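You operate a simulated robot arm through the tools that you are given. There is no shell and no other tool.

You are at the controls of a simulated two-armed robot. One attempt, no reset.

TASK
Wind 3 turns of thread on the carbon block beside the winder, then stand it in the grey box.
Fine: the thread lever goes on to wind and off again before the block comes out. Set down upright: carbon block.

Only the result counts: the job must be done as asked and must still hold three seconds after the hand-in. Knocking over, shifting, dropping, spilling or breaking anything else fails it.

THE ROBOT
Two 7-joint arms with fingered hands on one trunk that stands fixed in place. Base frame: the origin is at the foot of the trunk, x ahead of it, y to its left, z up. Lengths are in m, angles in degrees, forces in N, time in s.
The left shoulder is at [0.07, 0.157, 1.214], the right one opposite. With the tool pointing down near the work surface each hand reaches from about 0.26 to 0.88 m from the base axis, measured 20 degrees to its own side. Payload 5 kg a hand.
The tool frame of a hand sits at the grasp point between the pads (the TCP): z along the fingers, y along the line on which they close. The tips reach 0.031 m beyond it. The gripper opens to 0.156 m; its body begins 0.088 m behind the TCP. The gripper is a hand of 4 fingers: y runs from the thumb to the fingers, the wrist lies at [0, 0, -0.249] in the tool frame.
Orientation is that of the tool frame in the base frame, as a unit quaternion [x, y, z, w]. With the fingers straight down and closing along the base's y, the tool's x points along the base's -x, its y along +y and its z along -z.

THE INTERFACE
- The arms move only by the tool servo_tool. It takes "left_steps", "right_steps" or both (then of equal length, played together; a hand with none holds still); each is a list of rows, each a list of 6 numbers: the shift along the tool's x, y, z in m, then the turn, a rotation vector about the tool's x, y, z in degrees. In form: [[tx, ty, tz, rx, ry, rz], ...]. A call has 1 to 20 rows; each row is the pose to reach, as a shift and turn from the pose commanded when the call began, along the tool's axes at that moment. Each row takes 0.2 s and may step no farther than 0.05 m and 8.6 degrees from the row before; otherwise, the whole call is refused. A pose out of reach is approached as far as the arm can. The call stops where the force on the tool passes 40 N (or 10 N more than at its start, if that is more) or the arm is blocked; 0.2 s more then pass. In this call time passes only in rows, and 0.2 s behind the last. It gives the time, the measured TCP pose, the force on the tool (base axes), the opening and the grip force at its end, in the units of the frame above (readings bear some noise), with the torque about the TCP (base axes, N m) and any sound that the robot's microphone picked up.
- Cameras (640 x 400 px; columns grow to the right, rows downward): "scene" is now at [0.1389, -0.0265, 1.4448]; the picture's right is [-0.31, -0.95, 0.00], its down [-0.57, 0.18, -0.80] and it looks along [0.76, -0.25, -0.59] (base axes); focal length 226 px, centre (320, 200). "left" rides on the left gripper at [-0.072, 0.002, -0.111] in its tool frame; the picture's right is [-0.02, -1.00, 0.00], its down [0.84, -0.02, -0.55] and it looks along [0.54, -0.01, 0.84] (tool axes); focal length 234 px, centre (320, 200). "right" rides on the right gripper at [0.072, 0.002, -0.111] in its tool frame; the picture's right is [-0.02, 1.00, 0.00], its down [-0.84, -0.02, -0.54] and it looks along [-0.54, -0.01, 0.84] (tool axes); focal length 234 px, centre (320, 200).
- snapshot(camera): a new picture of that camera. The clock stands still meanwhile.
- lift_body(by): slides the trunk up (or, below 0, down) by that many m; the arms and the scene camera ride with it, the base frame stays. It gives what a move gives, with no picture.
- curl_fingers(finger1, finger2, finger3, thumb_bend, hand): sets how far each is bent, from 0 (flat) to 1 (curled in); at 0.3 the hand is open as for a grip, at 0.7 the pads meet at the TCP. One left out holds its place. A second passes; each finger stops where it meets its share of the squeeze, and holds until it gets a number again. It is the only way to open and close the hand. It gives what a move gives, with no picture; readings hold the bend of each and the force on the fingers (four entries, about 0 where the hand has none), thumb and palm.
- turn_head(pan, tilt): turns the head with the scene camera to pan (to the left, within 86 degrees either way) and tilt (down, from -29 to 69), counted from straight ahead of the robot. It gives what a move gives.
- pixel_to_xyz(camera, pixels): for up to 12 pixels [column, row] of the newest picture of that camera ("zoom" is the newest enlarged one), the place [x, y, z] in the base frame of the surface seen there, good to about 0.002 m, but the place of the scene camera against the robot may be out by one fixed shift of up to 0.012 m in any direction. The clock stands still meanwhile.
- enlarge(camera, box): a new picture of the part [left, top, right, bottom] of that camera's present view, enlarged. The clock stands still meanwhile.
- job_done(): hands the job in; it is judged then, once.

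Unless the task says otherwise, let go and move clear before handing in.

The tools are called after "Request:" as a command line: name --argument value ..., lists and objects as JSON in quotes. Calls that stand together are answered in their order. servo_tool: Moves the arms, as the interface text tells. Its arguments: {"type":"object","properties":{"left_steps":{"type":"array"},"right_steps":{"type":"array"}},"required":[]} The other tools are called the same way: lift_body (by) moves the trunk up or down; curl_fingers (finger1, finger2, finger3, thumb_bend, hand) moves the fingers one by one; turn_head (pan, tilt) turns the head that bears the scene camera; snapshot (camera) takes a picture; pixel_to_xyz (camera, pixels) gives the place of the surface under pixels of a picture; enlarge (camera, box) takes an enlarged picture of a part of a camera's view; job_done () hands the job in.

At the start:

```text
time_s: 0.0
left_tcp_pos: [0.6055, 0.1164, 1.2835]
left_orientation: [-0.002, 1.0, 0.0, 0.0]
left_wrist_force: [0.3, 0.2, -0.4]
left_wrist_torque: [-0.01, 0.02, 0.0]
left_finger_gap: 0.156
left_grasp_force: 0.1
left_shape: jaw
left_bend: [0.3, 0.3, 0.3, 0.3]
left_finger forces: [0.0, 0.1, 0.0, 0.1, 0.1, 0.0]
right_tcp_pos: [0.4347, -0.3113, 1.3089]
right_orientation: [0.0, 1.0, 0.0, 0.0]
right_wrist_force: [-1.3, 0.0, 1.5]
right_wrist_torque: [-0.03, 0.05, 0.01]
right_finger_gap: 0.1559
right_grasp_force: 0.1
right_shape: jaw
right_bend: [0.3, 0.3, 0.3, 0.3]
right_finger forces: [0.0, 0.1, 0.0, 0.0, 0.1, 0.0]
trunk travel left (down, up): [-0.6, 0.34]
head pan, tilt (commanded): [-18.0, 36.5]
```

scene: 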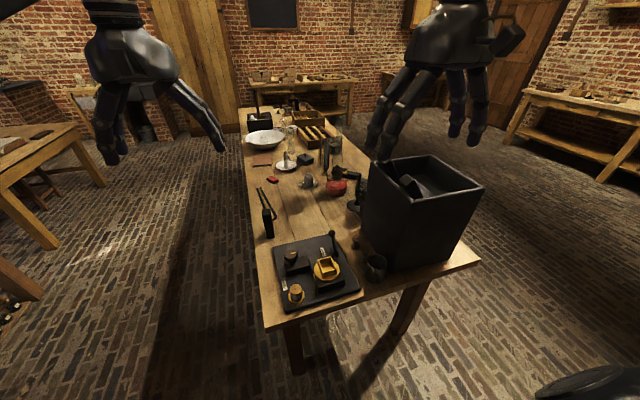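
right: 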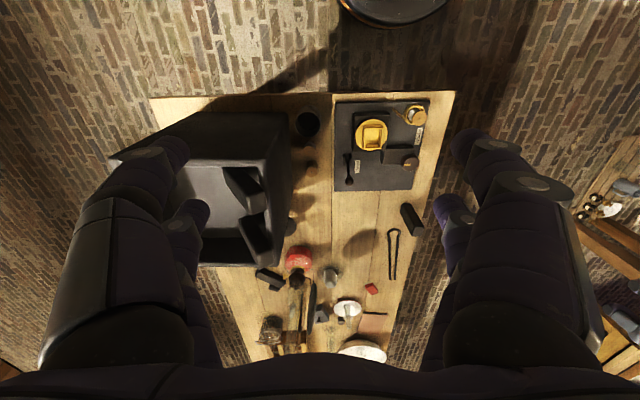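
left: 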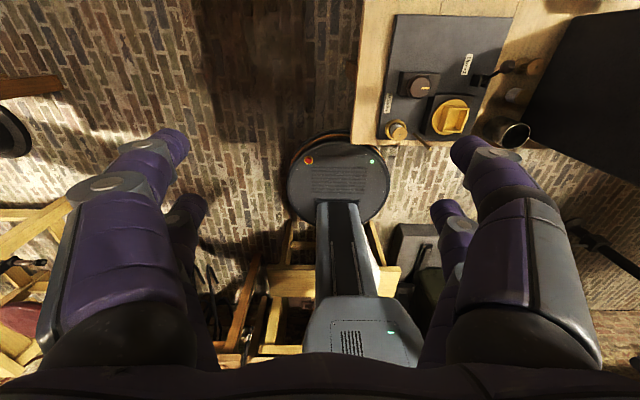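

The scene shows a dark winder plate around (315,270) with yellow parts, a large dark box at (420,215) and a black block near (267,220). I'll enlarge these areas to identify them.

Request:
enlarge --camera "scene" --box '[240, 180, 400, 320]'

Request:
enlarge --camera "scene" --box '[230, 100, 490, 280]'

Request:
enlarge --camera "right" --box '[320, 80, 460, 280]'

Request:
enlarge --camera "left" --box '[350, 0, 560, 160]'

```text
2.86 times, centred on (320, 250) of scene
```

zoom: 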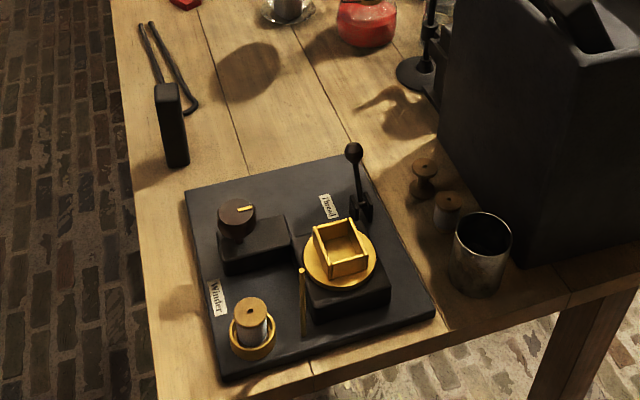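

```text
2.22 times, centred on (360, 190) of scene
```

zoom: 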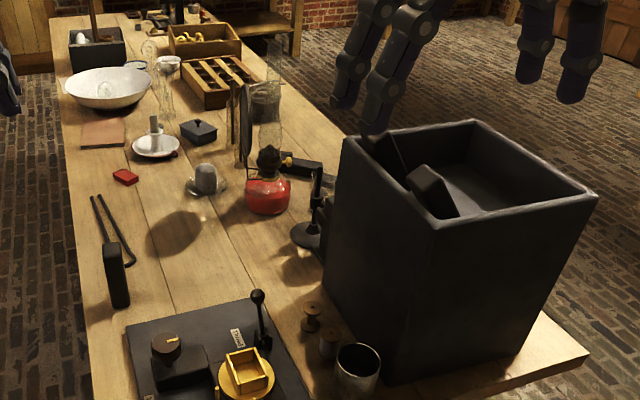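

```text
2.00 times, centred on (390, 180) of right
```

zoom: 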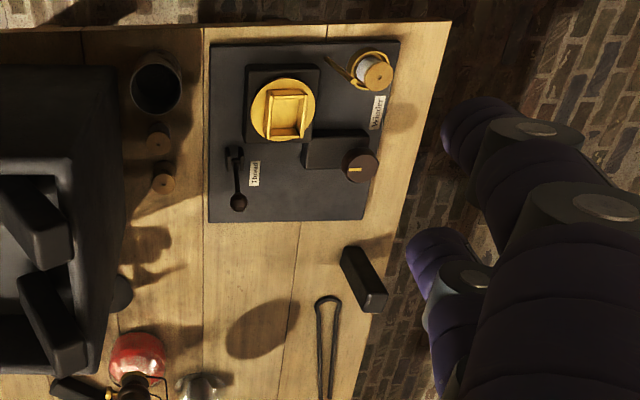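

```text
2.50 times, centred on (455, 80) of left
```

zoom: 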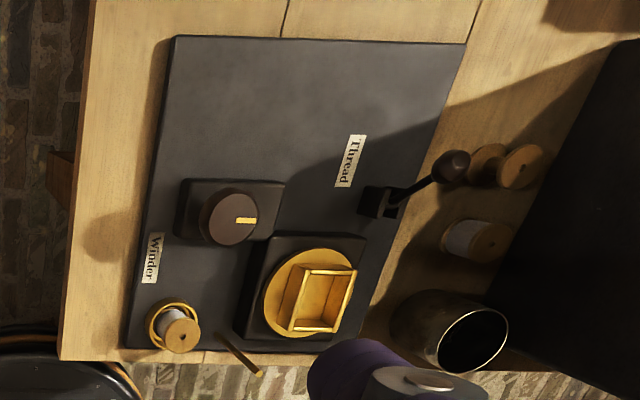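

The enlarged views show the winder with a dial (235,218 in the first zoom), a yellow square holder on a turntable (340,250), a black lever labelled "Thread" and a spool. The black block stands at (172,125). I'll measure the key points.

Request:
snapshot --camera "scene"

Request:
pixel_to_xyz --camera "scene" --pixels '[[267, 212], [269, 233], [291, 257], [326, 262], [325, 272], [332, 234], [334, 250], [296, 290], [375, 262], [262, 118], [420, 160], [480, 187]]'

Request:
pixel_to_xyz --camera "right" --pixels '[[411, 218], [402, 207], [422, 230], [372, 137], [370, 127], [410, 163], [349, 183], [346, 157], [415, 115], [336, 103], [428, 100], [305, 124]]'

Request:
enlarge --camera "scene" --box '[230, 80, 350, 155]'

```text
taken
```

scene: 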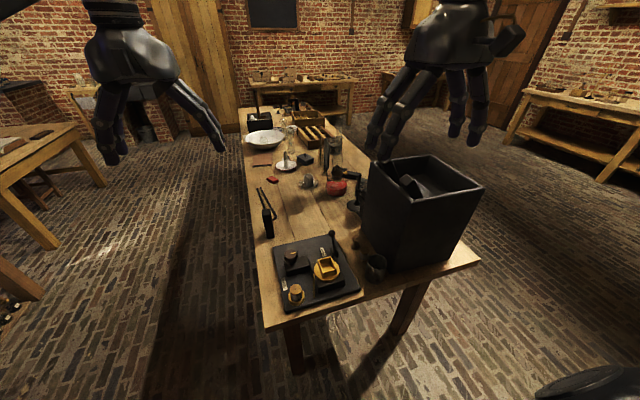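

```text
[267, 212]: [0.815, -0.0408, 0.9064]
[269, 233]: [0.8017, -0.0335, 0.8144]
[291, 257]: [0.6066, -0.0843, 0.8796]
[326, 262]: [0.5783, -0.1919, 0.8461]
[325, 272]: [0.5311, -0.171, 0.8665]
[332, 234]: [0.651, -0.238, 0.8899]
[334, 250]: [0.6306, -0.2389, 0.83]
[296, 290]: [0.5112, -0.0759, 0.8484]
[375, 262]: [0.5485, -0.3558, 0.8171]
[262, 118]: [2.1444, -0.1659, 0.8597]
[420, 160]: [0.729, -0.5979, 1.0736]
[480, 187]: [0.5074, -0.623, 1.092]
```

```text
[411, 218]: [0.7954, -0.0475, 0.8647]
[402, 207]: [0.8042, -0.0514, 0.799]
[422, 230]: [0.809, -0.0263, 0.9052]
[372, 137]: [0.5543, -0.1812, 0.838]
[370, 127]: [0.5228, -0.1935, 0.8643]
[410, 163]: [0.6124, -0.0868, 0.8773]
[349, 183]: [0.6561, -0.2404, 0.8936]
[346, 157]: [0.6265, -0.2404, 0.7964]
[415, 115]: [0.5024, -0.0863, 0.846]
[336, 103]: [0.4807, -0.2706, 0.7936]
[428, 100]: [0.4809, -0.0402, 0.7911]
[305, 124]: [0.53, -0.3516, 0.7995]
```

```text
5.33 times, centred on (290, 118) of scene
```

zoom: 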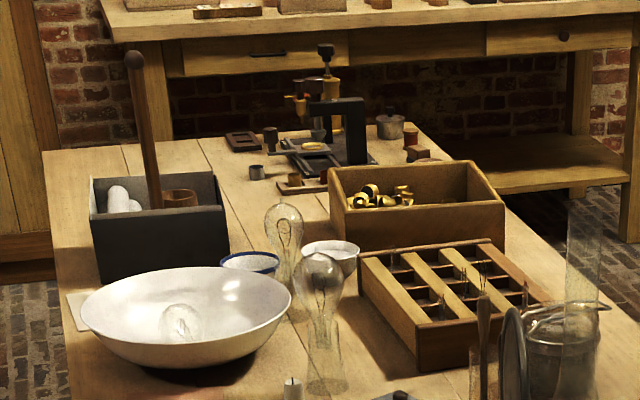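

The work surface is at z≈0.79, and the big dark grey box at right (rim z≈1.08) is the only reachable grey box; it already holds two dark blocks. I'll look more closely into the box and measure its interior.

Request:
enlarge --camera "right" --box '[100, 90, 340, 300]'

Request:
pixel_to_xyz --camera "right" --pixels '[[280, 145], [185, 150], [275, 262], [230, 180], [215, 195], [240, 180], [255, 225], [245, 200], [265, 240], [220, 225], [225, 255], [200, 180]]'

Request:
enlarge --camera "scene" --box '[340, 140, 500, 280]'

Request:
pixel_to_xyz --camera "scene" --pixels '[[365, 168], [430, 155], [478, 187], [410, 197], [412, 185], [398, 178], [430, 180], [445, 190], [420, 192], [390, 175], [400, 270], [450, 260]]'

```text
1.90 times, centred on (220, 195) of right
```

zoom: 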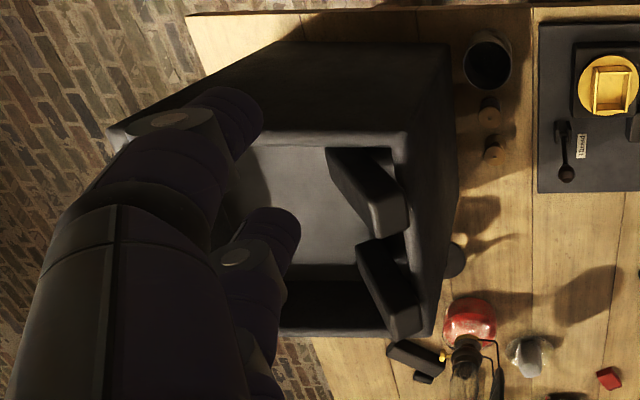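

```text
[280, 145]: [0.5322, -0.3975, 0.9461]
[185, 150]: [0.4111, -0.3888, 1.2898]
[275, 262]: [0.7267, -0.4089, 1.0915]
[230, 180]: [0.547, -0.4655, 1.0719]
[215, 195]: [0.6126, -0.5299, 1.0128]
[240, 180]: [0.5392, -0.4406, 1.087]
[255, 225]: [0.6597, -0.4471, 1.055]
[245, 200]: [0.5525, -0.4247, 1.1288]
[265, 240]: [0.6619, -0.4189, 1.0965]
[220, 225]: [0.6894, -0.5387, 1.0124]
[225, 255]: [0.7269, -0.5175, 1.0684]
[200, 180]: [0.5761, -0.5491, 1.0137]
```

```text
2.86 times, centred on (420, 210) of scene
```

zoom: 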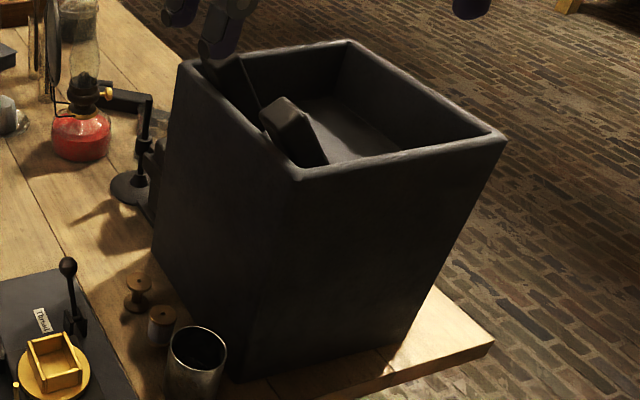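

```text
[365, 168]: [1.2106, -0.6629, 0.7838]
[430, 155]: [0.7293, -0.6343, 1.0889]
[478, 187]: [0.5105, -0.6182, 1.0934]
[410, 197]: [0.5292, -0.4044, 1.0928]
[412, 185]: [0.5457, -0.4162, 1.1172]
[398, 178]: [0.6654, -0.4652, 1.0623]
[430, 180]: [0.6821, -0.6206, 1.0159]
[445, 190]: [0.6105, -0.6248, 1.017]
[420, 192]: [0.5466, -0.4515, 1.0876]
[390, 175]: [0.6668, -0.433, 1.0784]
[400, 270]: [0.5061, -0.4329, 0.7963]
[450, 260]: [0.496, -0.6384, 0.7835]
```

The box floor is at z≈1.014 with the rim at 1.092, and two dark blocks stand along its left wall (y≈-0.42 to -0.46). I'll zoom closely on the carbon block, dial, holder and lever.

Request:
enlarge --camera "right" --box '[385, 190, 435, 240]'

Request:
enlarge --camera "right" --box '[330, 95, 435, 195]'

Request:
enlarge --camera "scene" --box '[250, 180, 300, 245]'

Request:
enlarge --camera "scene" --box '[270, 225, 365, 315]'

```text
8.00 times, centred on (410, 215) of right
```

zoom: 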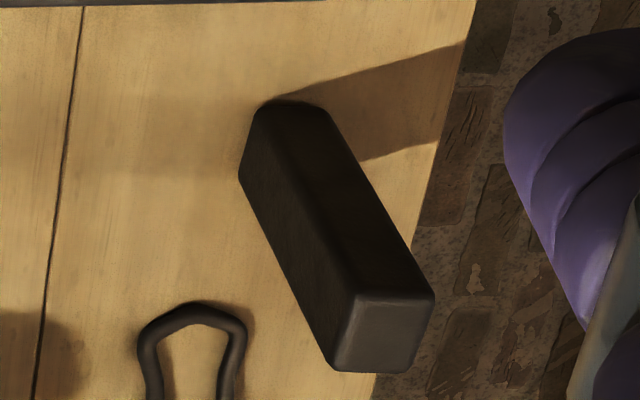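

```text
4.00 times, centred on (382, 145) of right
```

zoom: 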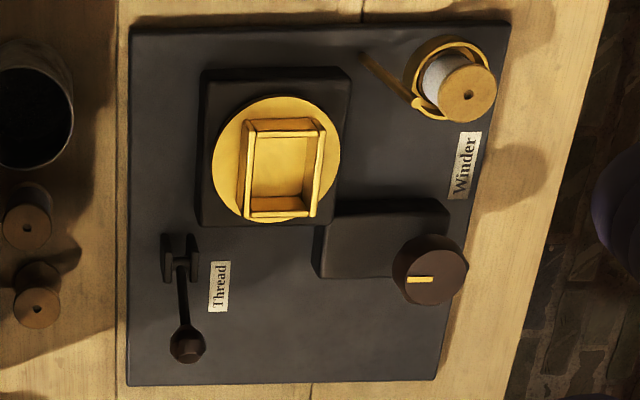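

```text
6.15 times, centred on (275, 212) of scene
```

zoom: 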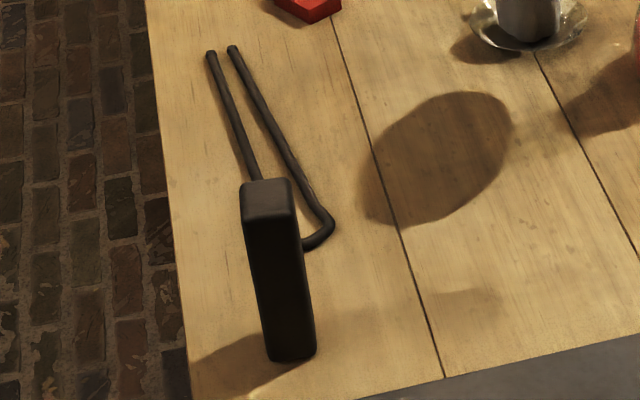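

```text
4.44 times, centred on (318, 270) of scene
```

zoom: 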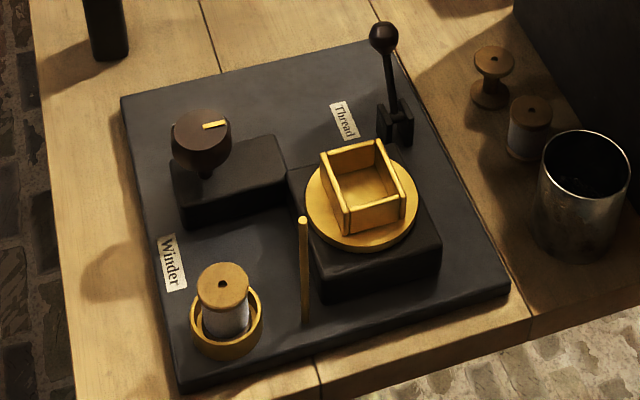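

The block stands upright with a roughly rectangular section, and the lever leans forward (+x) on its pivot. I'll measure block corners and winder parts in zoomed views from the right camera.

Request:
enlarge --camera "right" --box '[385, 190, 435, 240]'

Request:
pixel_to_xyz --camera "zoom" --pixels '[[360, 300], [427, 300], [408, 365], [342, 363], [385, 330], [255, 112], [320, 112], [245, 180], [300, 200], [350, 250], [270, 200], [330, 320]]'

Request:
enlarge --camera "right" --box '[330, 95, 435, 195]'

Request:
pixel_to_xyz --camera "zoom" --pixels '[[251, 127], [322, 127], [313, 210], [246, 214], [275, 180], [225, 160], [330, 160], [430, 270], [420, 280], [187, 350], [179, 258], [440, 215]]'

Request:
pixel_to_xyz --camera "zoom" --pixels '[[395, 270], [466, 268], [430, 238], [430, 302], [215, 220], [340, 85], [135, 35], [508, 35], [435, 375], [130, 380], [168, 258], [192, 258]]'

```text
8.00 times, centred on (410, 215) of right
```

zoom: 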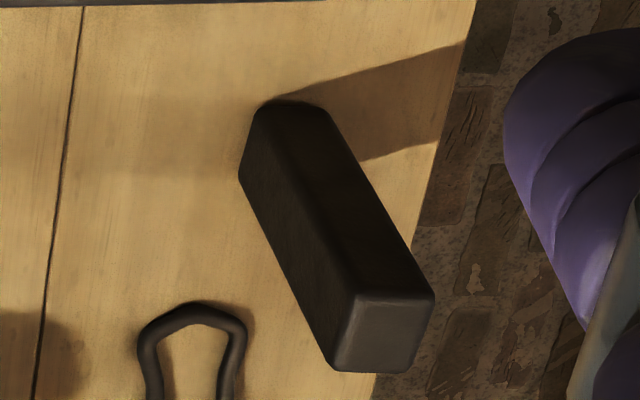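

```text
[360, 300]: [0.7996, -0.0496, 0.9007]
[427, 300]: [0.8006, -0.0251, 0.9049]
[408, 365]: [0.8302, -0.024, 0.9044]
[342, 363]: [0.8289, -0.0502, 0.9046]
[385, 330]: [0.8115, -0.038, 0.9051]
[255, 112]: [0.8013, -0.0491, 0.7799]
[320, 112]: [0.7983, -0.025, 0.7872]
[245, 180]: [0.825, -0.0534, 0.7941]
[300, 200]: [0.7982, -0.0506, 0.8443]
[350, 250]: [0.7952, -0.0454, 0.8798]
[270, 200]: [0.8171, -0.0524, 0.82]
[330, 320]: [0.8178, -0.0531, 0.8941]
```

```text
4.00 times, centred on (382, 145) of right
```

zoom: 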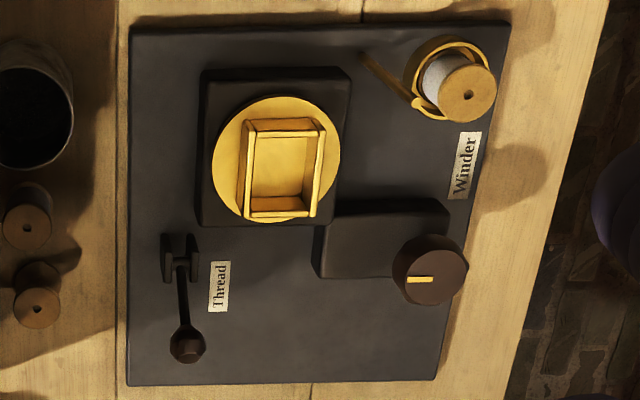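

```text
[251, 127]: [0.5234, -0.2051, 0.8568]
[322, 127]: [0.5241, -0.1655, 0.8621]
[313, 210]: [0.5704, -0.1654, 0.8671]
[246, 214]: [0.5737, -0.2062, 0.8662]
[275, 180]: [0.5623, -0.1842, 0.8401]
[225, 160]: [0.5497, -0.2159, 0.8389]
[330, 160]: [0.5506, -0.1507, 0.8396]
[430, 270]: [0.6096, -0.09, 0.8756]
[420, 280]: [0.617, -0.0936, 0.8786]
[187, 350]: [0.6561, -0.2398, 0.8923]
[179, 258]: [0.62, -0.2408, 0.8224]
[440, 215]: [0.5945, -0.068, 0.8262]
```

```text
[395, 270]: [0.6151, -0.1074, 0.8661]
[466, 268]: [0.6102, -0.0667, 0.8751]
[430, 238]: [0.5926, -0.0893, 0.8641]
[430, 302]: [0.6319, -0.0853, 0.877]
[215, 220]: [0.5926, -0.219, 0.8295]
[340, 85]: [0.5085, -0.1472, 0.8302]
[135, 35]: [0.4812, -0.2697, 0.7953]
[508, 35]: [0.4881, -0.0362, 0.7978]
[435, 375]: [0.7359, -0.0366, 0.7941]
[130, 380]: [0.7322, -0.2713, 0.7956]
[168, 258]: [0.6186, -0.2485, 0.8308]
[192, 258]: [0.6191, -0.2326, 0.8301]
```

The block measures about 0.036 (x) × 0.030 (y) × 0.118 tall at (0.815,-0.038), and the holder's inside is about 0.041 × 0.033 centred near (0.548,-0.185), so the orientations match. I'll bring the right hand lower over the winder to look at the knob and lever more closely.

Request:
servo_tool --right_steps '[[0, 0.04, 0.0, 0, 0, 0], [0, 0.08, 0.03, 0, 0, 0], [0, 0.12, 0.06, 0, 0, 0], [0, 0.16, 0.1, 0, 0, 0], [0, 0.16, 0.14, 0, 0, 0], [0, 0.16, 0.18, 0, 0, 0]]'

Request:
snapshot --camera "right"

Request:
enlarge --camera "right" --box '[220, 80, 420, 230]'

```text
refused: row 4 steps farther than a row can; nothing moved
```

```text
taken
```

right: 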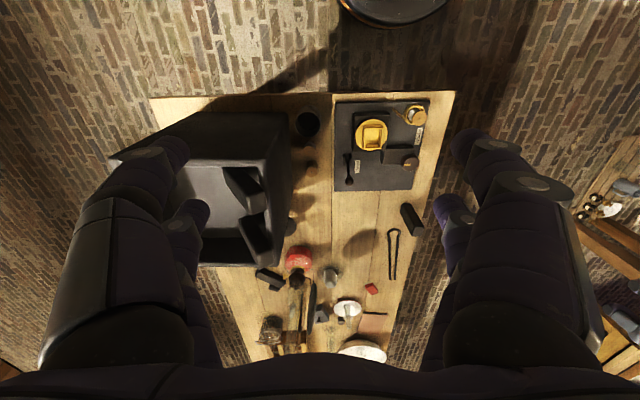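

```text
2.67 times, centred on (320, 155) of right
```

zoom: 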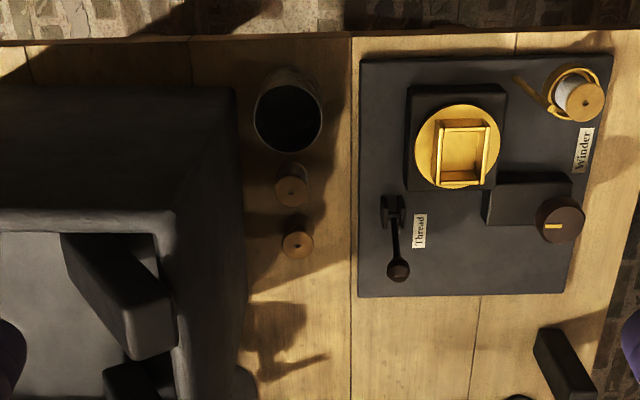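

The call was refused because the combined step was too long (0.057 m). I'll resend the approach with smaller steps.

Request:
servo_tool --right_steps '[[0, 0.04, 0.0, 0, 0, 0], [0, 0.075, 0.03, 0, 0, 0], [0, 0.11, 0.06, 0, 0, 0], [0, 0.14, 0.095, 0, 0, 0], [0, 0.16, 0.135, 0, 0, 0], [0, 0.16, 0.18, 0, 0, 0]]'

Request:
snapshot --camera "right"

Request:
enlarge --camera "right" --box '[220, 80, 420, 230]'

```text
time_s: 1.4
left_tcp_pos: [0.6066, 0.117, 1.2843]
left_orientation: [0.0, 1.0, -0.001, -0.002]
left_wrist_force: [1.1, 0.2, -0.5]
left_wrist_torque: [-0.02, 0.02, 0.01]
left_finger_gap: 0.1558
left_grasp_force: 0.0
left_shape: jaw
left_bend: [0.3, 0.3, 0.3, 0.3]
left_finger forces: [0.0, 0.1, 0.0, 0.1, 0.0, 0.1]
right_tcp_pos: [0.4364, -0.1509, 1.128]
right_orientation: [0.001, 1.0, 0.001, -0.001]
right_wrist_force: [-0.9, -0.2, 0.4]
right_wrist_torque: [0.0, 0.03, 0.01]
right_finger_gap: 0.1559
right_grasp_force: 0.0
right_shape: jaw
right_bend: [0.3, 0.3, 0.3, 0.3]
right_finger forces: [0.0, 0.0, 0.0, 0.1, 0.1, 0.0]
trunk travel left (down, up): [-0.6, 0.34]
head pan, tilt (commanded): [-18.0, 36.5]
```

```text
taken
```

right: 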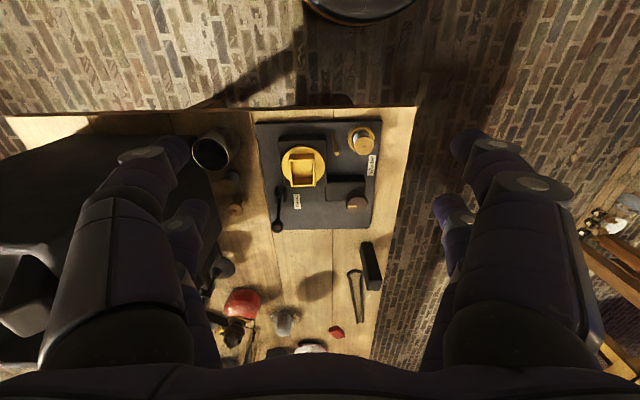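

```text
2.67 times, centred on (320, 155) of right
```

zoom: 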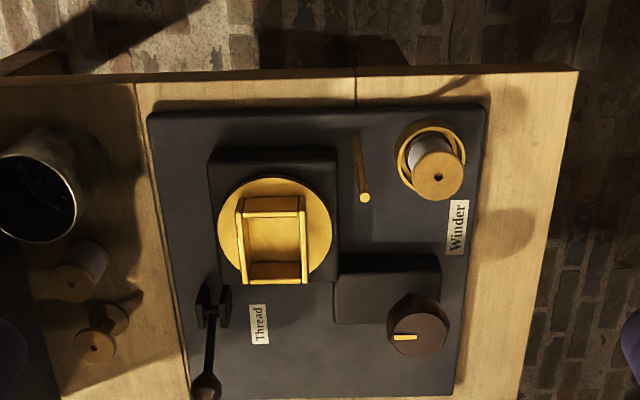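

The winder is now centred in the right view. I'll enlarge the knob and lever/holder for fine measurement.

Request:
enlarge --camera "right" --box '[325, 165, 385, 225]'

Request:
pixel_to_xyz --camera "zoom" --pixels '[[320, 200], [300, 270], [330, 270], [360, 265], [350, 220], [400, 250], [260, 250], [330, 320], [330, 200], [200, 150], [330, 240], [385, 180]]'

Request:
enlarge --camera "right" --box '[255, 125, 355, 240]'

Request:
pixel_to_xyz --camera "zoom" --pixels '[[223, 385], [200, 280], [215, 330], [180, 290], [300, 135], [300, 180], [245, 155], [345, 155], [260, 230], [340, 230], [295, 262], [405, 115]]'

```text
6.67 times, centred on (355, 195) of right
```

zoom: 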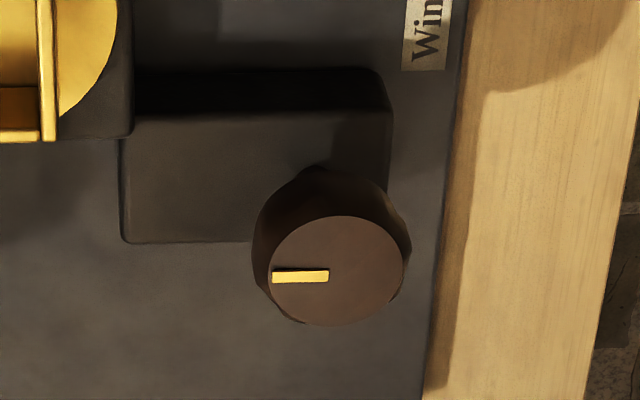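

```text
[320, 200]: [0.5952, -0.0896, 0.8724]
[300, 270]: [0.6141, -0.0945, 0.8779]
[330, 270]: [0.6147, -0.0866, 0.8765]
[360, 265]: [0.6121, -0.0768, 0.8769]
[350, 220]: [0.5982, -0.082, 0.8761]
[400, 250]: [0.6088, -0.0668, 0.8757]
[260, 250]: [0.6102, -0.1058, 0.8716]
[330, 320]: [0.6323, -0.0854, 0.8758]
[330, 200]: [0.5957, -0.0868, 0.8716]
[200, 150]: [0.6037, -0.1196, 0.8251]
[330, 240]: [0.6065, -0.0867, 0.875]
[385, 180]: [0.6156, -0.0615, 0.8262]
```

```text
3.48 times, centred on (305, 182) of right
```

zoom: 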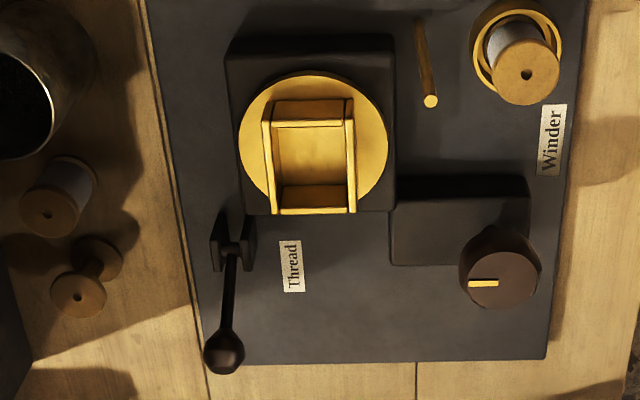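

```text
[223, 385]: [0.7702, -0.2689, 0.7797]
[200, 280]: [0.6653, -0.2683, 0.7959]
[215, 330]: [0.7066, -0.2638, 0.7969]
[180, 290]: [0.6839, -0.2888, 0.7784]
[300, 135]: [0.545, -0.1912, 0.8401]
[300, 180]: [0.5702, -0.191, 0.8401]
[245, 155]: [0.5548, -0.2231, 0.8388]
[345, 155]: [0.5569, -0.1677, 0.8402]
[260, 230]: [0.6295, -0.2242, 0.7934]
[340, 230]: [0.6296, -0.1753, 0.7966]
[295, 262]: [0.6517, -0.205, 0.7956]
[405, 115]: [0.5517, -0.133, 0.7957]
```

The knob (centre ≈(0.6145,-0.0855), top z 0.876) has its mark pointing to -y, and the lever leans to +x. I'll move the left hand out of the way to the left while bringing the right hand toward the block.

Request:
servo_tool --left_steps '[[0, 0.045, 0, 0, 0, 0], [0, 0.09, 0, 0, 0, 0], [0, 0.135, 0, 0, 0, 0], [0, 0.18, 0, 0, 0, 0], [0, 0.22, 0, 0, 0, 0], [0, 0.22, 0, 0, 0, 0], [0, 0.22, 0, 0, 0, 0], [0, 0.22, 0, 0, 0, 0]]' --right_steps '[[0, 0.0, 0, 0, 0, 0], [-0.03, 0.02, 0, 0, 0, 0], [-0.07, 0.04, 0, 0, 0, 0], [-0.11, 0.06, 0, 0, 0, 0], [-0.15, 0.08, 0, 0, 0, 0], [-0.19, 0.1, 0, 0, 0, 0], [-0.235, 0.113, 0, 0, 0, 0], [-0.28, 0.113, 0, 0, 0, 0]]'

Request:
snapshot --camera "right"

Request:
snapshot --camera "scene"

```text
time_s: 3.2
left_tcp_pos: [0.6065, 0.3402, 1.2838]
left_orientation: [-0.001, 1.0, -0.001, -0.001]
left_wrist_force: [-0.1, 0.5, 0.5]
left_wrist_torque: [0.0, -0.01, 0.0]
left_finger_gap: 0.156
left_grasp_force: 0.0
left_shape: jaw
left_bend: [0.3, 0.3, 0.3, 0.3]
left_finger forces: [0.1, 0.1, 0.1, 0.1, 0.1, 0.0]
right_tcp_pos: [0.6516, -0.0948, 1.1218]
right_orientation: [0.0, 1.0, 0.001, 0.001]
right_wrist_force: [1.0, 0.8, 0.2]
right_wrist_torque: [0.03, -0.02, -0.01]
right_finger_gap: 0.1559
right_grasp_force: 0.1
right_shape: jaw
right_bend: [0.3, 0.3, 0.3, 0.3]
right_finger forces: [0.0, 0.0, 0.0, 0.0, 0.1, 0.1]
right hand out of reach, approached as far as the arm can: row 6, 7, 8
trunk travel left (down, up): [-0.6, 0.34]
head pan, tilt (commanded): [-18.0, 36.5]
```

```text
taken
```

right: 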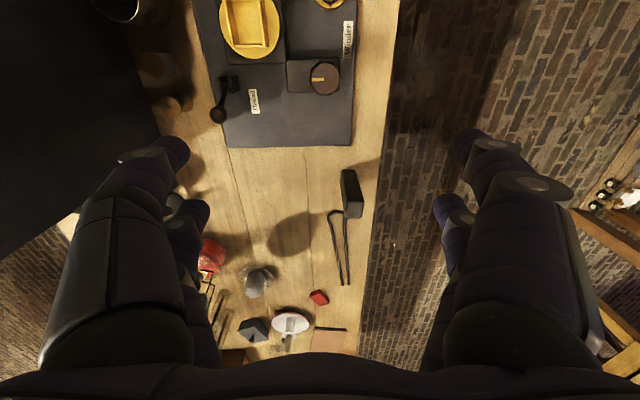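

```text
taken
```

scene: 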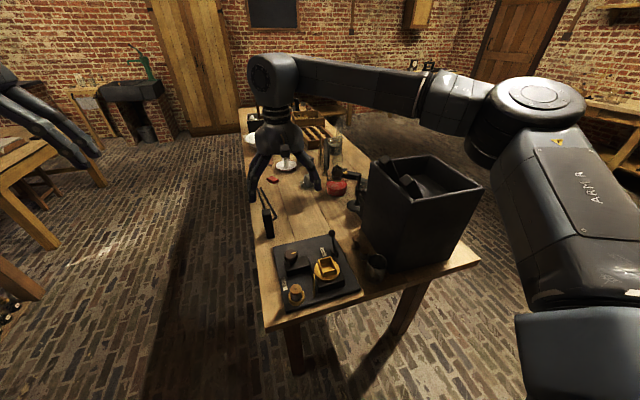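

The right hand stopped at (0.652,-0.095,1.122), out of reach because the wrist is above the shoulder at this height. I'll raise the trunk 0.15 m so the arm can reach farther when lowered.

Request:
lift_body --by 0.15

```text
time_s: 5.0
left_tcp_pos: [0.6078, 0.3398, 1.4335]
left_orientation: [-0.001, 1.0, 0.0, 0.0]
left_wrist_force: [0.2, 0.0, -0.5]
left_wrist_torque: [0.0, -0.01, 0.0]
left_finger_gap: 0.1557
left_grasp_force: 0.1
left_shape: jaw
left_bend: [0.3, 0.3, 0.3, 0.3]
left_finger forces: [0.0, 0.0, 0.0, 0.1, 0.0, 0.0]
right_tcp_pos: [0.6511, -0.094, 1.2702]
right_orientation: [0.0, 1.0, 0.001, 0.0]
right_wrist_force: [0.5, -0.3, 0.6]
right_wrist_torque: [0.03, 0.0, -0.01]
right_finger_gap: 0.1559
right_grasp_force: 0.1
right_shape: jaw
right_bend: [0.3, 0.3, 0.3, 0.3]
right_finger forces: [0.0, 0.0, 0.0, 0.0, 0.0, 0.0]
trunk travel left (down, up): [-0.75, 0.19]
head pan, tilt (commanded): [-18.0, 36.5]
```

The trunk rose 0.15 m. Now I'll lower the right hand straight down by 0.16 and see where it settles.

Request:
servo_tool --right_steps '[[0, 0, 0.04, 0, 0, 0], [0, 0, 0.08, 0, 0, 0], [0, 0, 0.12, 0, 0, 0], [0, 0, 0.16, 0, 0, 0]]'

Request:
snapshot --camera "right"

Request:
snapshot --camera "scene"

```text
time_s: 6.0
left_tcp_pos: [0.609, 0.3378, 1.4343]
left_orientation: [0.0, 1.0, 0.0, 0.001]
left_wrist_force: [-0.7, 0.1, -0.7]
left_wrist_torque: [-0.02, 0.0, 0.02]
left_finger_gap: 0.156
left_grasp_force: 0.1
left_shape: jaw
left_bend: [0.3, 0.3, 0.3, 0.3]
left_finger forces: [0.1, 0.0, 0.0, 0.1, 0.1, 0.0]
right_tcp_pos: [0.6405, -0.1, 1.1155]
right_orientation: [0.0, 1.0, 0.003, 0.002]
right_wrist_force: [-0.5, 0.0, 0.3]
right_wrist_torque: [-0.02, 0.0, -0.01]
right_finger_gap: 0.1558
right_grasp_force: 0.1
right_shape: jaw
right_bend: [0.3, 0.3, 0.3, 0.3]
right_finger forces: [0.0, 0.0, 0.1, 0.0, 0.1, 0.0]
right hand out of reach, approached as far as the arm can: row 3, 4
trunk travel left (down, up): [-0.75, 0.19]
head pan, tilt (commanded): [-18.0, 36.5]
```

```text
taken
```

right: 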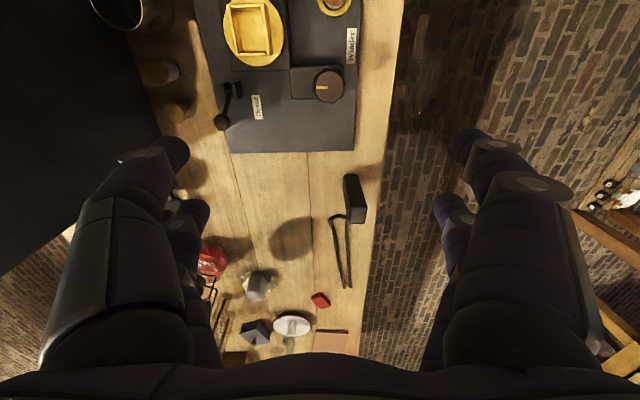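

```text
taken
```

scene: 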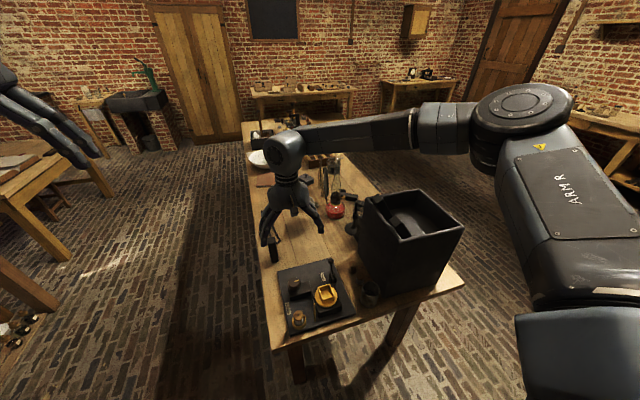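

The arm stops around x≈0.64 with the elbow swung out, so the limit seems posture-related. I'll lower the hand nearer work height, where the stated reach applies, and push forward again from there.

Request:
servo_tool --right_steps '[[0.02, 0, 0, 0, 0, 0], [0.02, 0, 0.04, 0, 0, 0], [0.02, 0, 0.08, 0, 0, 0], [0.02, 0, 0.12, 0, 0, 0]]'

Request:
servo_tool --right_steps '[[-0.03, 0, 0, 0, 0, 0], [-0.06, 0, 0, 0, 0, 0]]'

Request:
snapshot --camera "scene"

```text
time_s: 7.0
left_tcp_pos: [0.6071, 0.3387, 1.4363]
left_orientation: [-0.001, 1.0, 0.0, 0.0]
left_wrist_force: [-0.5, 0.3, -0.6]
left_wrist_torque: [-0.01, -0.04, 0.02]
left_finger_gap: 0.1558
left_grasp_force: 0.1
left_shape: jaw
left_bend: [0.3, 0.3, 0.3, 0.3]
left_finger forces: [0.0, 0.0, 0.0, 0.0, 0.1, 0.0]
right_tcp_pos: [0.6024, -0.1234, 1.0123]
right_orientation: [0.0, 1.0, 0.002, 0.003]
right_wrist_force: [-0.1, -0.1, -0.1]
right_wrist_torque: [0.01, 0.01, 0.0]
right_finger_gap: 0.1559
right_grasp_force: 0.1
right_shape: jaw
right_bend: [0.3, 0.3, 0.3, 0.3]
right_finger forces: [0.0, 0.0, 0.0, 0.0, 0.1, 0.1]
right hand out of reach, approached as far as the arm can: row 3, 4
trunk travel left (down, up): [-0.75, 0.19]
head pan, tilt (commanded): [-18.0, 36.5]
```

```text
time_s: 7.5
left_tcp_pos: [0.6076, 0.3395, 1.4345]
left_orientation: [0.0, 1.0, 0.0, 0.0]
left_wrist_force: [0.4, -0.9, -0.7]
left_wrist_torque: [-0.01, 0.01, 0.01]
left_finger_gap: 0.1559
left_grasp_force: 0.0
left_shape: jaw
left_bend: [0.3, 0.3, 0.3, 0.3]
left_finger forces: [0.1, 0.0, 0.0, 0.1, 0.0, 0.0]
right_tcp_pos: [0.6381, -0.1468, 1.0272]
right_orientation: [0.0, 1.0, 0.002, 0.003]
right_wrist_force: [0.5, 0.6, 0.4]
right_wrist_torque: [0.01, -0.01, 0.01]
right_finger_gap: 0.1561
right_grasp_force: 0.0
right_shape: jaw
right_bend: [0.3, 0.3, 0.3, 0.3]
right_finger forces: [0.0, 0.0, 0.0, 0.1, 0.0, 0.1]
right hand out of reach, approached as far as the arm can: row 1, 2
trunk travel left (down, up): [-0.75, 0.19]
head pan, tilt (commanded): [-18.0, 36.5]
```

```text
taken
```

scene: 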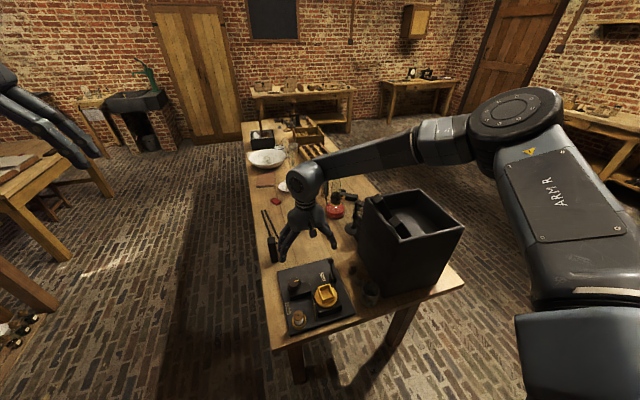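

Each push forward slides the hand toward -y, so it looks like a wrist-yaw joint limit with the forearm coming in from the right. I'll back off a little and turn the hand counter-clockwise (seen from above) to follow the forearm.

Request:
servo_tool --right_steps '[[0.03, 0, -0.02, 0, 0, 0], [0.06, 0, -0.03, 0, 0, -8], [0.06, 0, -0.03, 0, 0, -16], [0.06, 0, -0.03, 0, 0, -24], [0.06, 0, -0.03, 0, 0, -32], [0.06, 0, -0.03, 0, 0, -40], [0.06, 0, -0.03, 0, 0, -45]]'

Request:
snapshot --camera "scene"

```text
time_s: 9.2
left_tcp_pos: [0.6071, 0.3392, 1.4339]
left_orientation: [-0.001, 1.0, 0.001, 0.0]
left_wrist_force: [1.0, 0.4, 0.1]
left_wrist_torque: [-0.02, 0.0, 0.03]
left_finger_gap: 0.1561
left_grasp_force: 0.0
left_shape: jaw
left_bend: [0.3, 0.3, 0.3, 0.3]
left_finger forces: [0.0, 0.0, 0.0, 0.0, 0.0, 0.0]
right_tcp_pos: [0.5812, -0.1468, 1.0578]
right_orientation: [-0.383, 0.924, 0.001, 0.001]
right_wrist_force: [0.1, 0.8, 0.1]
right_wrist_torque: [0.02, 0.02, 0.03]
right_finger_gap: 0.1558
right_grasp_force: 0.0
right_shape: jaw
right_bend: [0.3, 0.3, 0.3, 0.3]
right_finger forces: [0.0, 0.1, 0.0, 0.0, 0.0, 0.0]
trunk travel left (down, up): [-0.75, 0.19]
head pan, tilt (commanded): [-18.0, 36.5]
```

```text
taken
```

scene: 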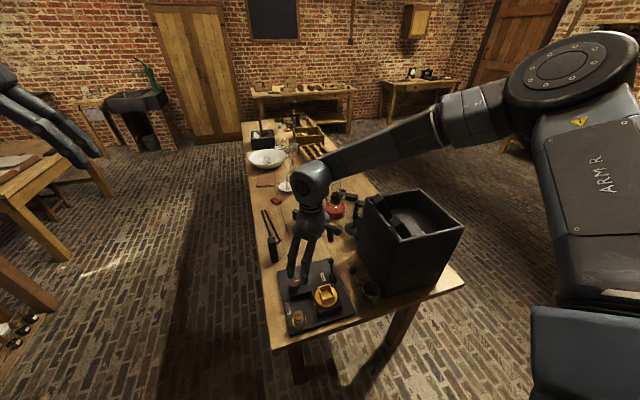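

Turning 45° worked and the pose is reached exactly at (0.581,-0.147,1.058). I'll test the forward reach in this orientation, toward (0.70,-0.04).

Request:
servo_tool --right_steps '[[-0.04, 0, 0, 0, 0, 0], [-0.08, -0.003, 0, 0, 0, 0], [-0.12, -0.005, 0, 0, 0, 0], [-0.161, -0.007, 0, 0, 0, 0]]'

Request:
snapshot --camera "right"

```text
time_s: 10.2
left_tcp_pos: [0.6089, 0.3397, 1.4328]
left_orientation: [0.0, 1.0, 0.0, 0.0]
left_wrist_force: [-0.3, 0.5, -0.7]
left_wrist_torque: [0.0, 0.0, 0.02]
left_finger_gap: 0.1557
left_grasp_force: 0.1
left_shape: jaw
left_bend: [0.3, 0.3, 0.3, 0.3]
left_finger forces: [0.0, 0.0, 0.0, 0.0, 0.0, 0.0]
right_tcp_pos: [0.6347, -0.1066, 1.0831]
right_orientation: [-0.384, 0.924, 0.001, 0.002]
right_wrist_force: [-0.3, 0.0, 0.1]
right_wrist_torque: [0.02, 0.0, 0.01]
right_finger_gap: 0.1558
right_grasp_force: 0.0
right_shape: jaw
right_bend: [0.3, 0.3, 0.3, 0.3]
right_finger forces: [0.1, 0.0, 0.0, 0.0, 0.0, 0.1]
right hand out of reach, approached as far as the arm can: row 2, 3, 4
trunk travel left (down, up): [-0.75, 0.19]
head pan, tilt (commanded): [-18.0, 36.5]
```

```text
taken
```

right: 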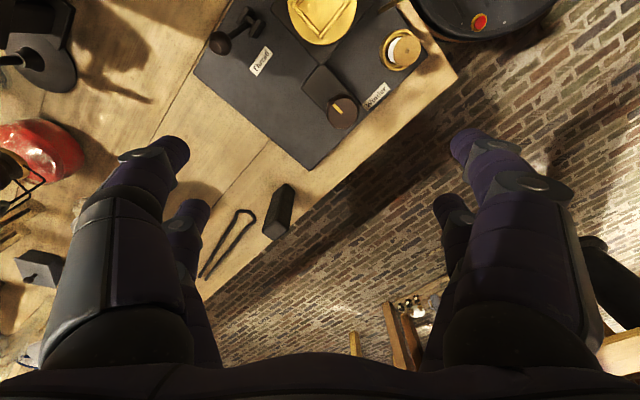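

Same stop at about 0.57 m from shoulder to wrist, so yaw isn't the limiting joint. I'll measure where the elbow, forearm and wrist are, to work out which joint is limiting.

Request:
snapshot --camera "scene"

Request:
pixel_to_xyz --camera "scene" --pixels '[[560, 70], [500, 110], [440, 120], [400, 140], [350, 155], [312, 170], [600, 150], [600, 230], [600, 290], [580, 350], [320, 190], [540, 100]]'

```text
taken
```

scene: 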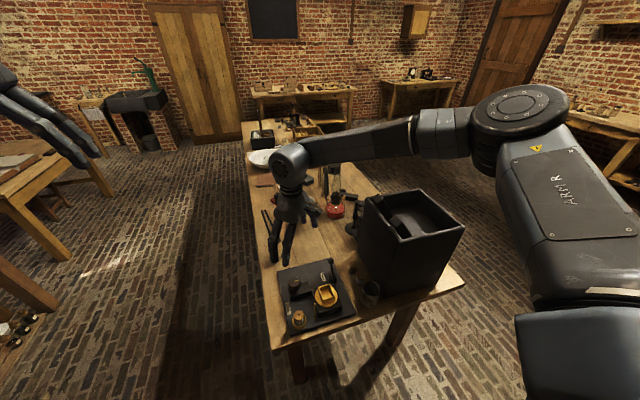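

```text
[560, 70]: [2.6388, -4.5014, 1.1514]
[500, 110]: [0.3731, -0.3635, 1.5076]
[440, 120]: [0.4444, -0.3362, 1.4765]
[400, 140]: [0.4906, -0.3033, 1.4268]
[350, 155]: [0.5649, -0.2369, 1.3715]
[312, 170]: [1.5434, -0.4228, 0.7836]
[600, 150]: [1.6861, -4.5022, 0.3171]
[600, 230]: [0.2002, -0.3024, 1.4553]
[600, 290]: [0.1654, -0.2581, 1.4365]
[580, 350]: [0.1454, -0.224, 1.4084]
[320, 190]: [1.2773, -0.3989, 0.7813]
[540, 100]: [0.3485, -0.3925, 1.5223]
```

The elbow sits at about (0.35,-0.39,1.48), bent about 90°, so the upright tool is limited by a joint rather than arm length. I'll turn the yaw back to zero at a retracted position, then tilt the tool forward 30° to see if this extends the reach.

Request:
servo_tool --right_steps '[[0.03, 0, 0, 0, 0, 8], [0.05, 0, 0, 0, 0, 16], [0.05, 0, 0, 0, 0, 24], [0.05, 0, 0, 0, 0, 32], [0.05, 0, 0, 0, 0, 40], [0.05, 0, 0, 0, 0, 45]]'

Request:
servo_tool --right_steps '[[0, 0, 0, 0, -8, 0], [0, 0, 0, 0, -16, 0], [0, 0, 0, 0, -24, 0], [0, 0, 0, 0, -30, 0]]'

Request:
snapshot --camera "scene"

```text
time_s: 11.6
left_tcp_pos: [0.6088, 0.3396, 1.4339]
left_orientation: [-0.002, 1.0, -0.001, 0.0]
left_wrist_force: [0.0, 0.3, -0.5]
left_wrist_torque: [-0.01, 0.03, 0.02]
left_finger_gap: 0.1558
left_grasp_force: 0.1
left_shape: jaw
left_bend: [0.3, 0.3, 0.3, 0.3]
left_finger forces: [0.0, 0.1, 0.0, 0.0, 0.0, 0.0]
right_tcp_pos: [0.5965, -0.143, 1.0847]
right_orientation: [0.001, 1.0, 0.001, 0.001]
right_wrist_force: [-0.6, -0.1, -0.1]
right_wrist_torque: [-0.03, -0.01, 0.01]
right_finger_gap: 0.1559
right_grasp_force: 0.1
right_shape: jaw
right_bend: [0.3, 0.3, 0.3, 0.3]
right_finger forces: [0.0, 0.0, 0.1, 0.0, 0.0, 0.1]
trunk travel left (down, up): [-0.75, 0.19]
head pan, tilt (commanded): [-18.0, 36.5]
```

```text
time_s: 12.6
left_tcp_pos: [0.6057, 0.3402, 1.4345]
left_orientation: [0.0, 1.0, 0.0, -0.001]
left_wrist_force: [0.2, -0.1, 0.6]
left_wrist_torque: [-0.01, -0.01, -0.01]
left_finger_gap: 0.1561
left_grasp_force: 0.0
left_shape: jaw
left_bend: [0.3, 0.3, 0.3, 0.3]
left_finger forces: [0.0, 0.0, 0.0, 0.0, 0.0, 0.1]
right_tcp_pos: [0.5973, -0.1419, 1.0861]
right_orientation: [0.001, 0.965, 0.001, 0.261]
right_wrist_force: [0.4, 0.4, -0.8]
right_wrist_torque: [0.02, -0.01, 0.02]
right_finger_gap: 0.1562
right_grasp_force: 0.1
right_shape: jaw
right_bend: [0.3, 0.3, 0.3, 0.3]
right_finger forces: [0.1, 0.1, 0.0, 0.1, 0.0, 0.0]
trunk travel left (down, up): [-0.75, 0.19]
head pan, tilt (commanded): [-18.0, 36.5]
```

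```text
taken
```

scene: 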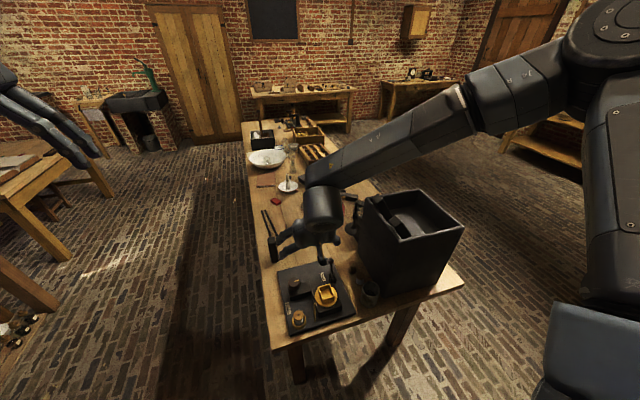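

The tilt took (tool z now (0.5,0,-0.87)). I'll test moving toward above the block at (0.81,-0.04) at this height.

Request:
servo_tool --right_steps '[[-0.031, 0.017, 0.018, 0, 0, 0], [-0.063, 0.035, 0.036, 0, 0, 0], [-0.094, 0.052, 0.054, 0, 0, 0], [-0.125, 0.07, 0.072, 0, 0, 0], [-0.157, 0.087, 0.091, 0, 0, 0], [-0.188, 0.104, 0.109, 0, 0, 0]]'

Request:
snapshot --camera "scene"

```text
time_s: 13.9
left_tcp_pos: [0.6074, 0.339, 1.4333]
left_orientation: [-0.001, 1.0, 0.0, 0.0]
left_wrist_force: [-1.0, 0.0, 0.2]
left_wrist_torque: [0.02, 0.0, 0.03]
left_finger_gap: 0.1559
left_grasp_force: 0.2
left_shape: jaw
left_bend: [0.3, 0.3, 0.3, 0.3]
left_finger forces: [0.1, 0.1, 0.1, 0.0, 0.0, 0.1]
right_tcp_pos: [0.754, -0.1031, 1.1194]
right_orientation: [-0.001, 0.966, 0.002, 0.258]
right_wrist_force: [0.3, -0.5, 0.5]
right_wrist_torque: [-0.02, 0.01, -0.03]
right_finger_gap: 0.1563
right_grasp_force: 0.1
right_shape: jaw
right_bend: [0.3, 0.3, 0.3, 0.3]
right_finger forces: [0.0, 0.1, 0.0, 0.0, 0.0, 0.1]
right hand out of reach, approached as far as the arm can: row 4, 5, 6
trunk travel left (down, up): [-0.75, 0.19]
head pan, tilt (commanded): [-18.0, 36.5]
```

```text
taken
```

scene: 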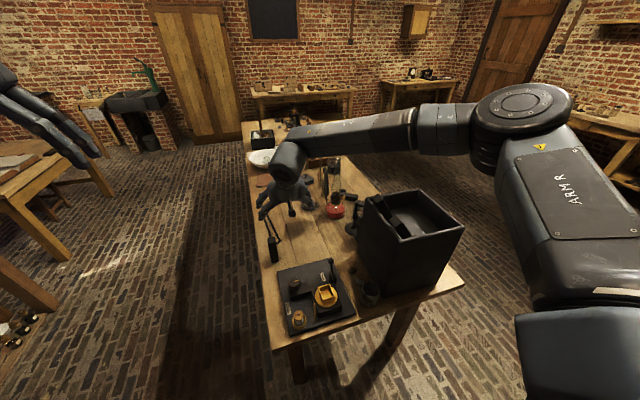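

The wrist stops at the same point (0.63,-0.10,1.335), so the limit concerns the upper arm/elbow rather than the hand's orientation. I'll check heights of the lamp, stand and other items near (0.8,-0.3) before trying a more right-hand path to reconfigure the elbow.

Request:
enlarge --camera "scene" --box '[240, 130, 400, 260]'

Request:
pixel_to_xyz --camera "scene" --pixels '[[335, 200], [335, 212], [352, 197], [348, 195], [326, 185], [350, 228], [340, 160], [322, 170], [305, 150], [275, 203], [357, 212], [333, 165]]'

```text
3.08 times, centred on (320, 195) of scene
```

zoom: 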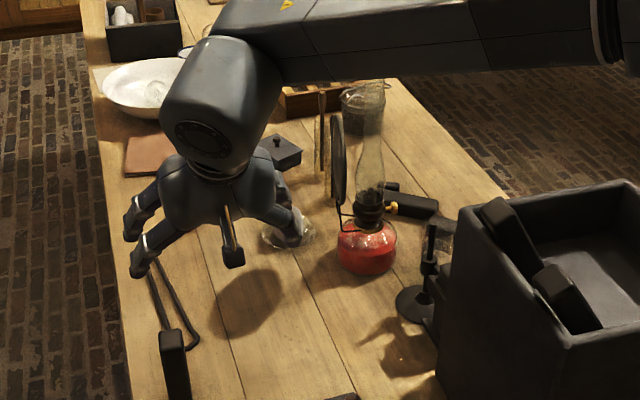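

```text
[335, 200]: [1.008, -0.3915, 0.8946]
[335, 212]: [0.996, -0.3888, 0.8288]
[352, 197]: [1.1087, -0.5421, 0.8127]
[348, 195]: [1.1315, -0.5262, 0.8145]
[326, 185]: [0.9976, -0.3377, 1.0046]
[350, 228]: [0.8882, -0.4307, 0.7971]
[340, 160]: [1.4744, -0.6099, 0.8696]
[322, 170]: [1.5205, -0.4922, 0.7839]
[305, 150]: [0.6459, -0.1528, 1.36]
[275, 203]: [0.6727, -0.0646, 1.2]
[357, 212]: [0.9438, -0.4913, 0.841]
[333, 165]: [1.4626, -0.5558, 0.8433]
```

Nothing tall stands in x<0.9 except the box, so I can safely test a path on the right side. I'll slide to y≈-0.24, then push forward to see whether the elbow reconfigures.

Request:
servo_tool --right_steps '[[0, -0.045, 0, 0, 0, 0], [0, -0.09, 0, 0, 0, 0], [0, -0.135, 0, 0, 0, 0], [-0.035, -0.135, 0.02, 0, 0, 0], [-0.07, -0.135, 0.04, 0, 0, 0], [-0.1, -0.135, 0.058, 0, 0, 0]]'

Request:
snapshot --camera "scene"

```text
time_s: 15.3
left_tcp_pos: [0.6076, 0.3373, 1.434]
left_orientation: [0.001, 1.0, -0.001, 0.001]
left_wrist_force: [0.5, -0.1, -0.1]
left_wrist_torque: [-0.01, 0.0, 0.01]
left_finger_gap: 0.156
left_grasp_force: 0.1
left_shape: jaw
left_bend: [0.3, 0.3, 0.3, 0.3]
left_finger forces: [0.1, 0.1, 0.0, 0.0, 0.1, 0.0]
right_tcp_pos: [0.8568, -0.2465, 1.1221]
right_orientation: [0.002, 0.965, 0.002, 0.261]
right_wrist_force: [0.1, -0.6, 0.6]
right_wrist_torque: [0.02, 0.01, 0.01]
right_finger_gap: 0.1561
right_grasp_force: 0.2
right_shape: jaw
right_bend: [0.3, 0.3, 0.3, 0.3]
right_finger forces: [0.0, 0.0, 0.0, 0.1, 0.1, 0.0]
right hand out of reach, approached as far as the arm can: row 6
trunk travel left (down, up): [-0.75, 0.19]
head pan, tilt (commanded): [-18.0, 36.5]
```

```text
taken
```

scene: 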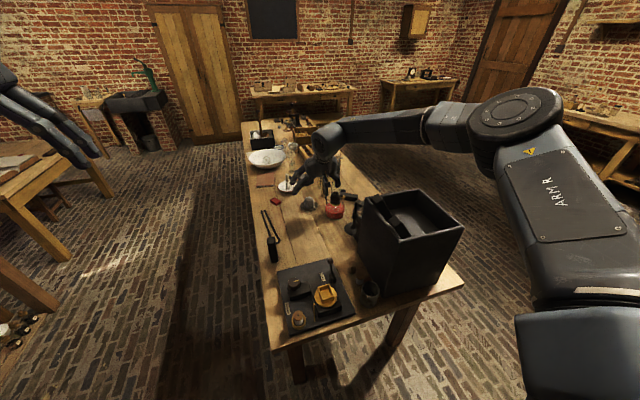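

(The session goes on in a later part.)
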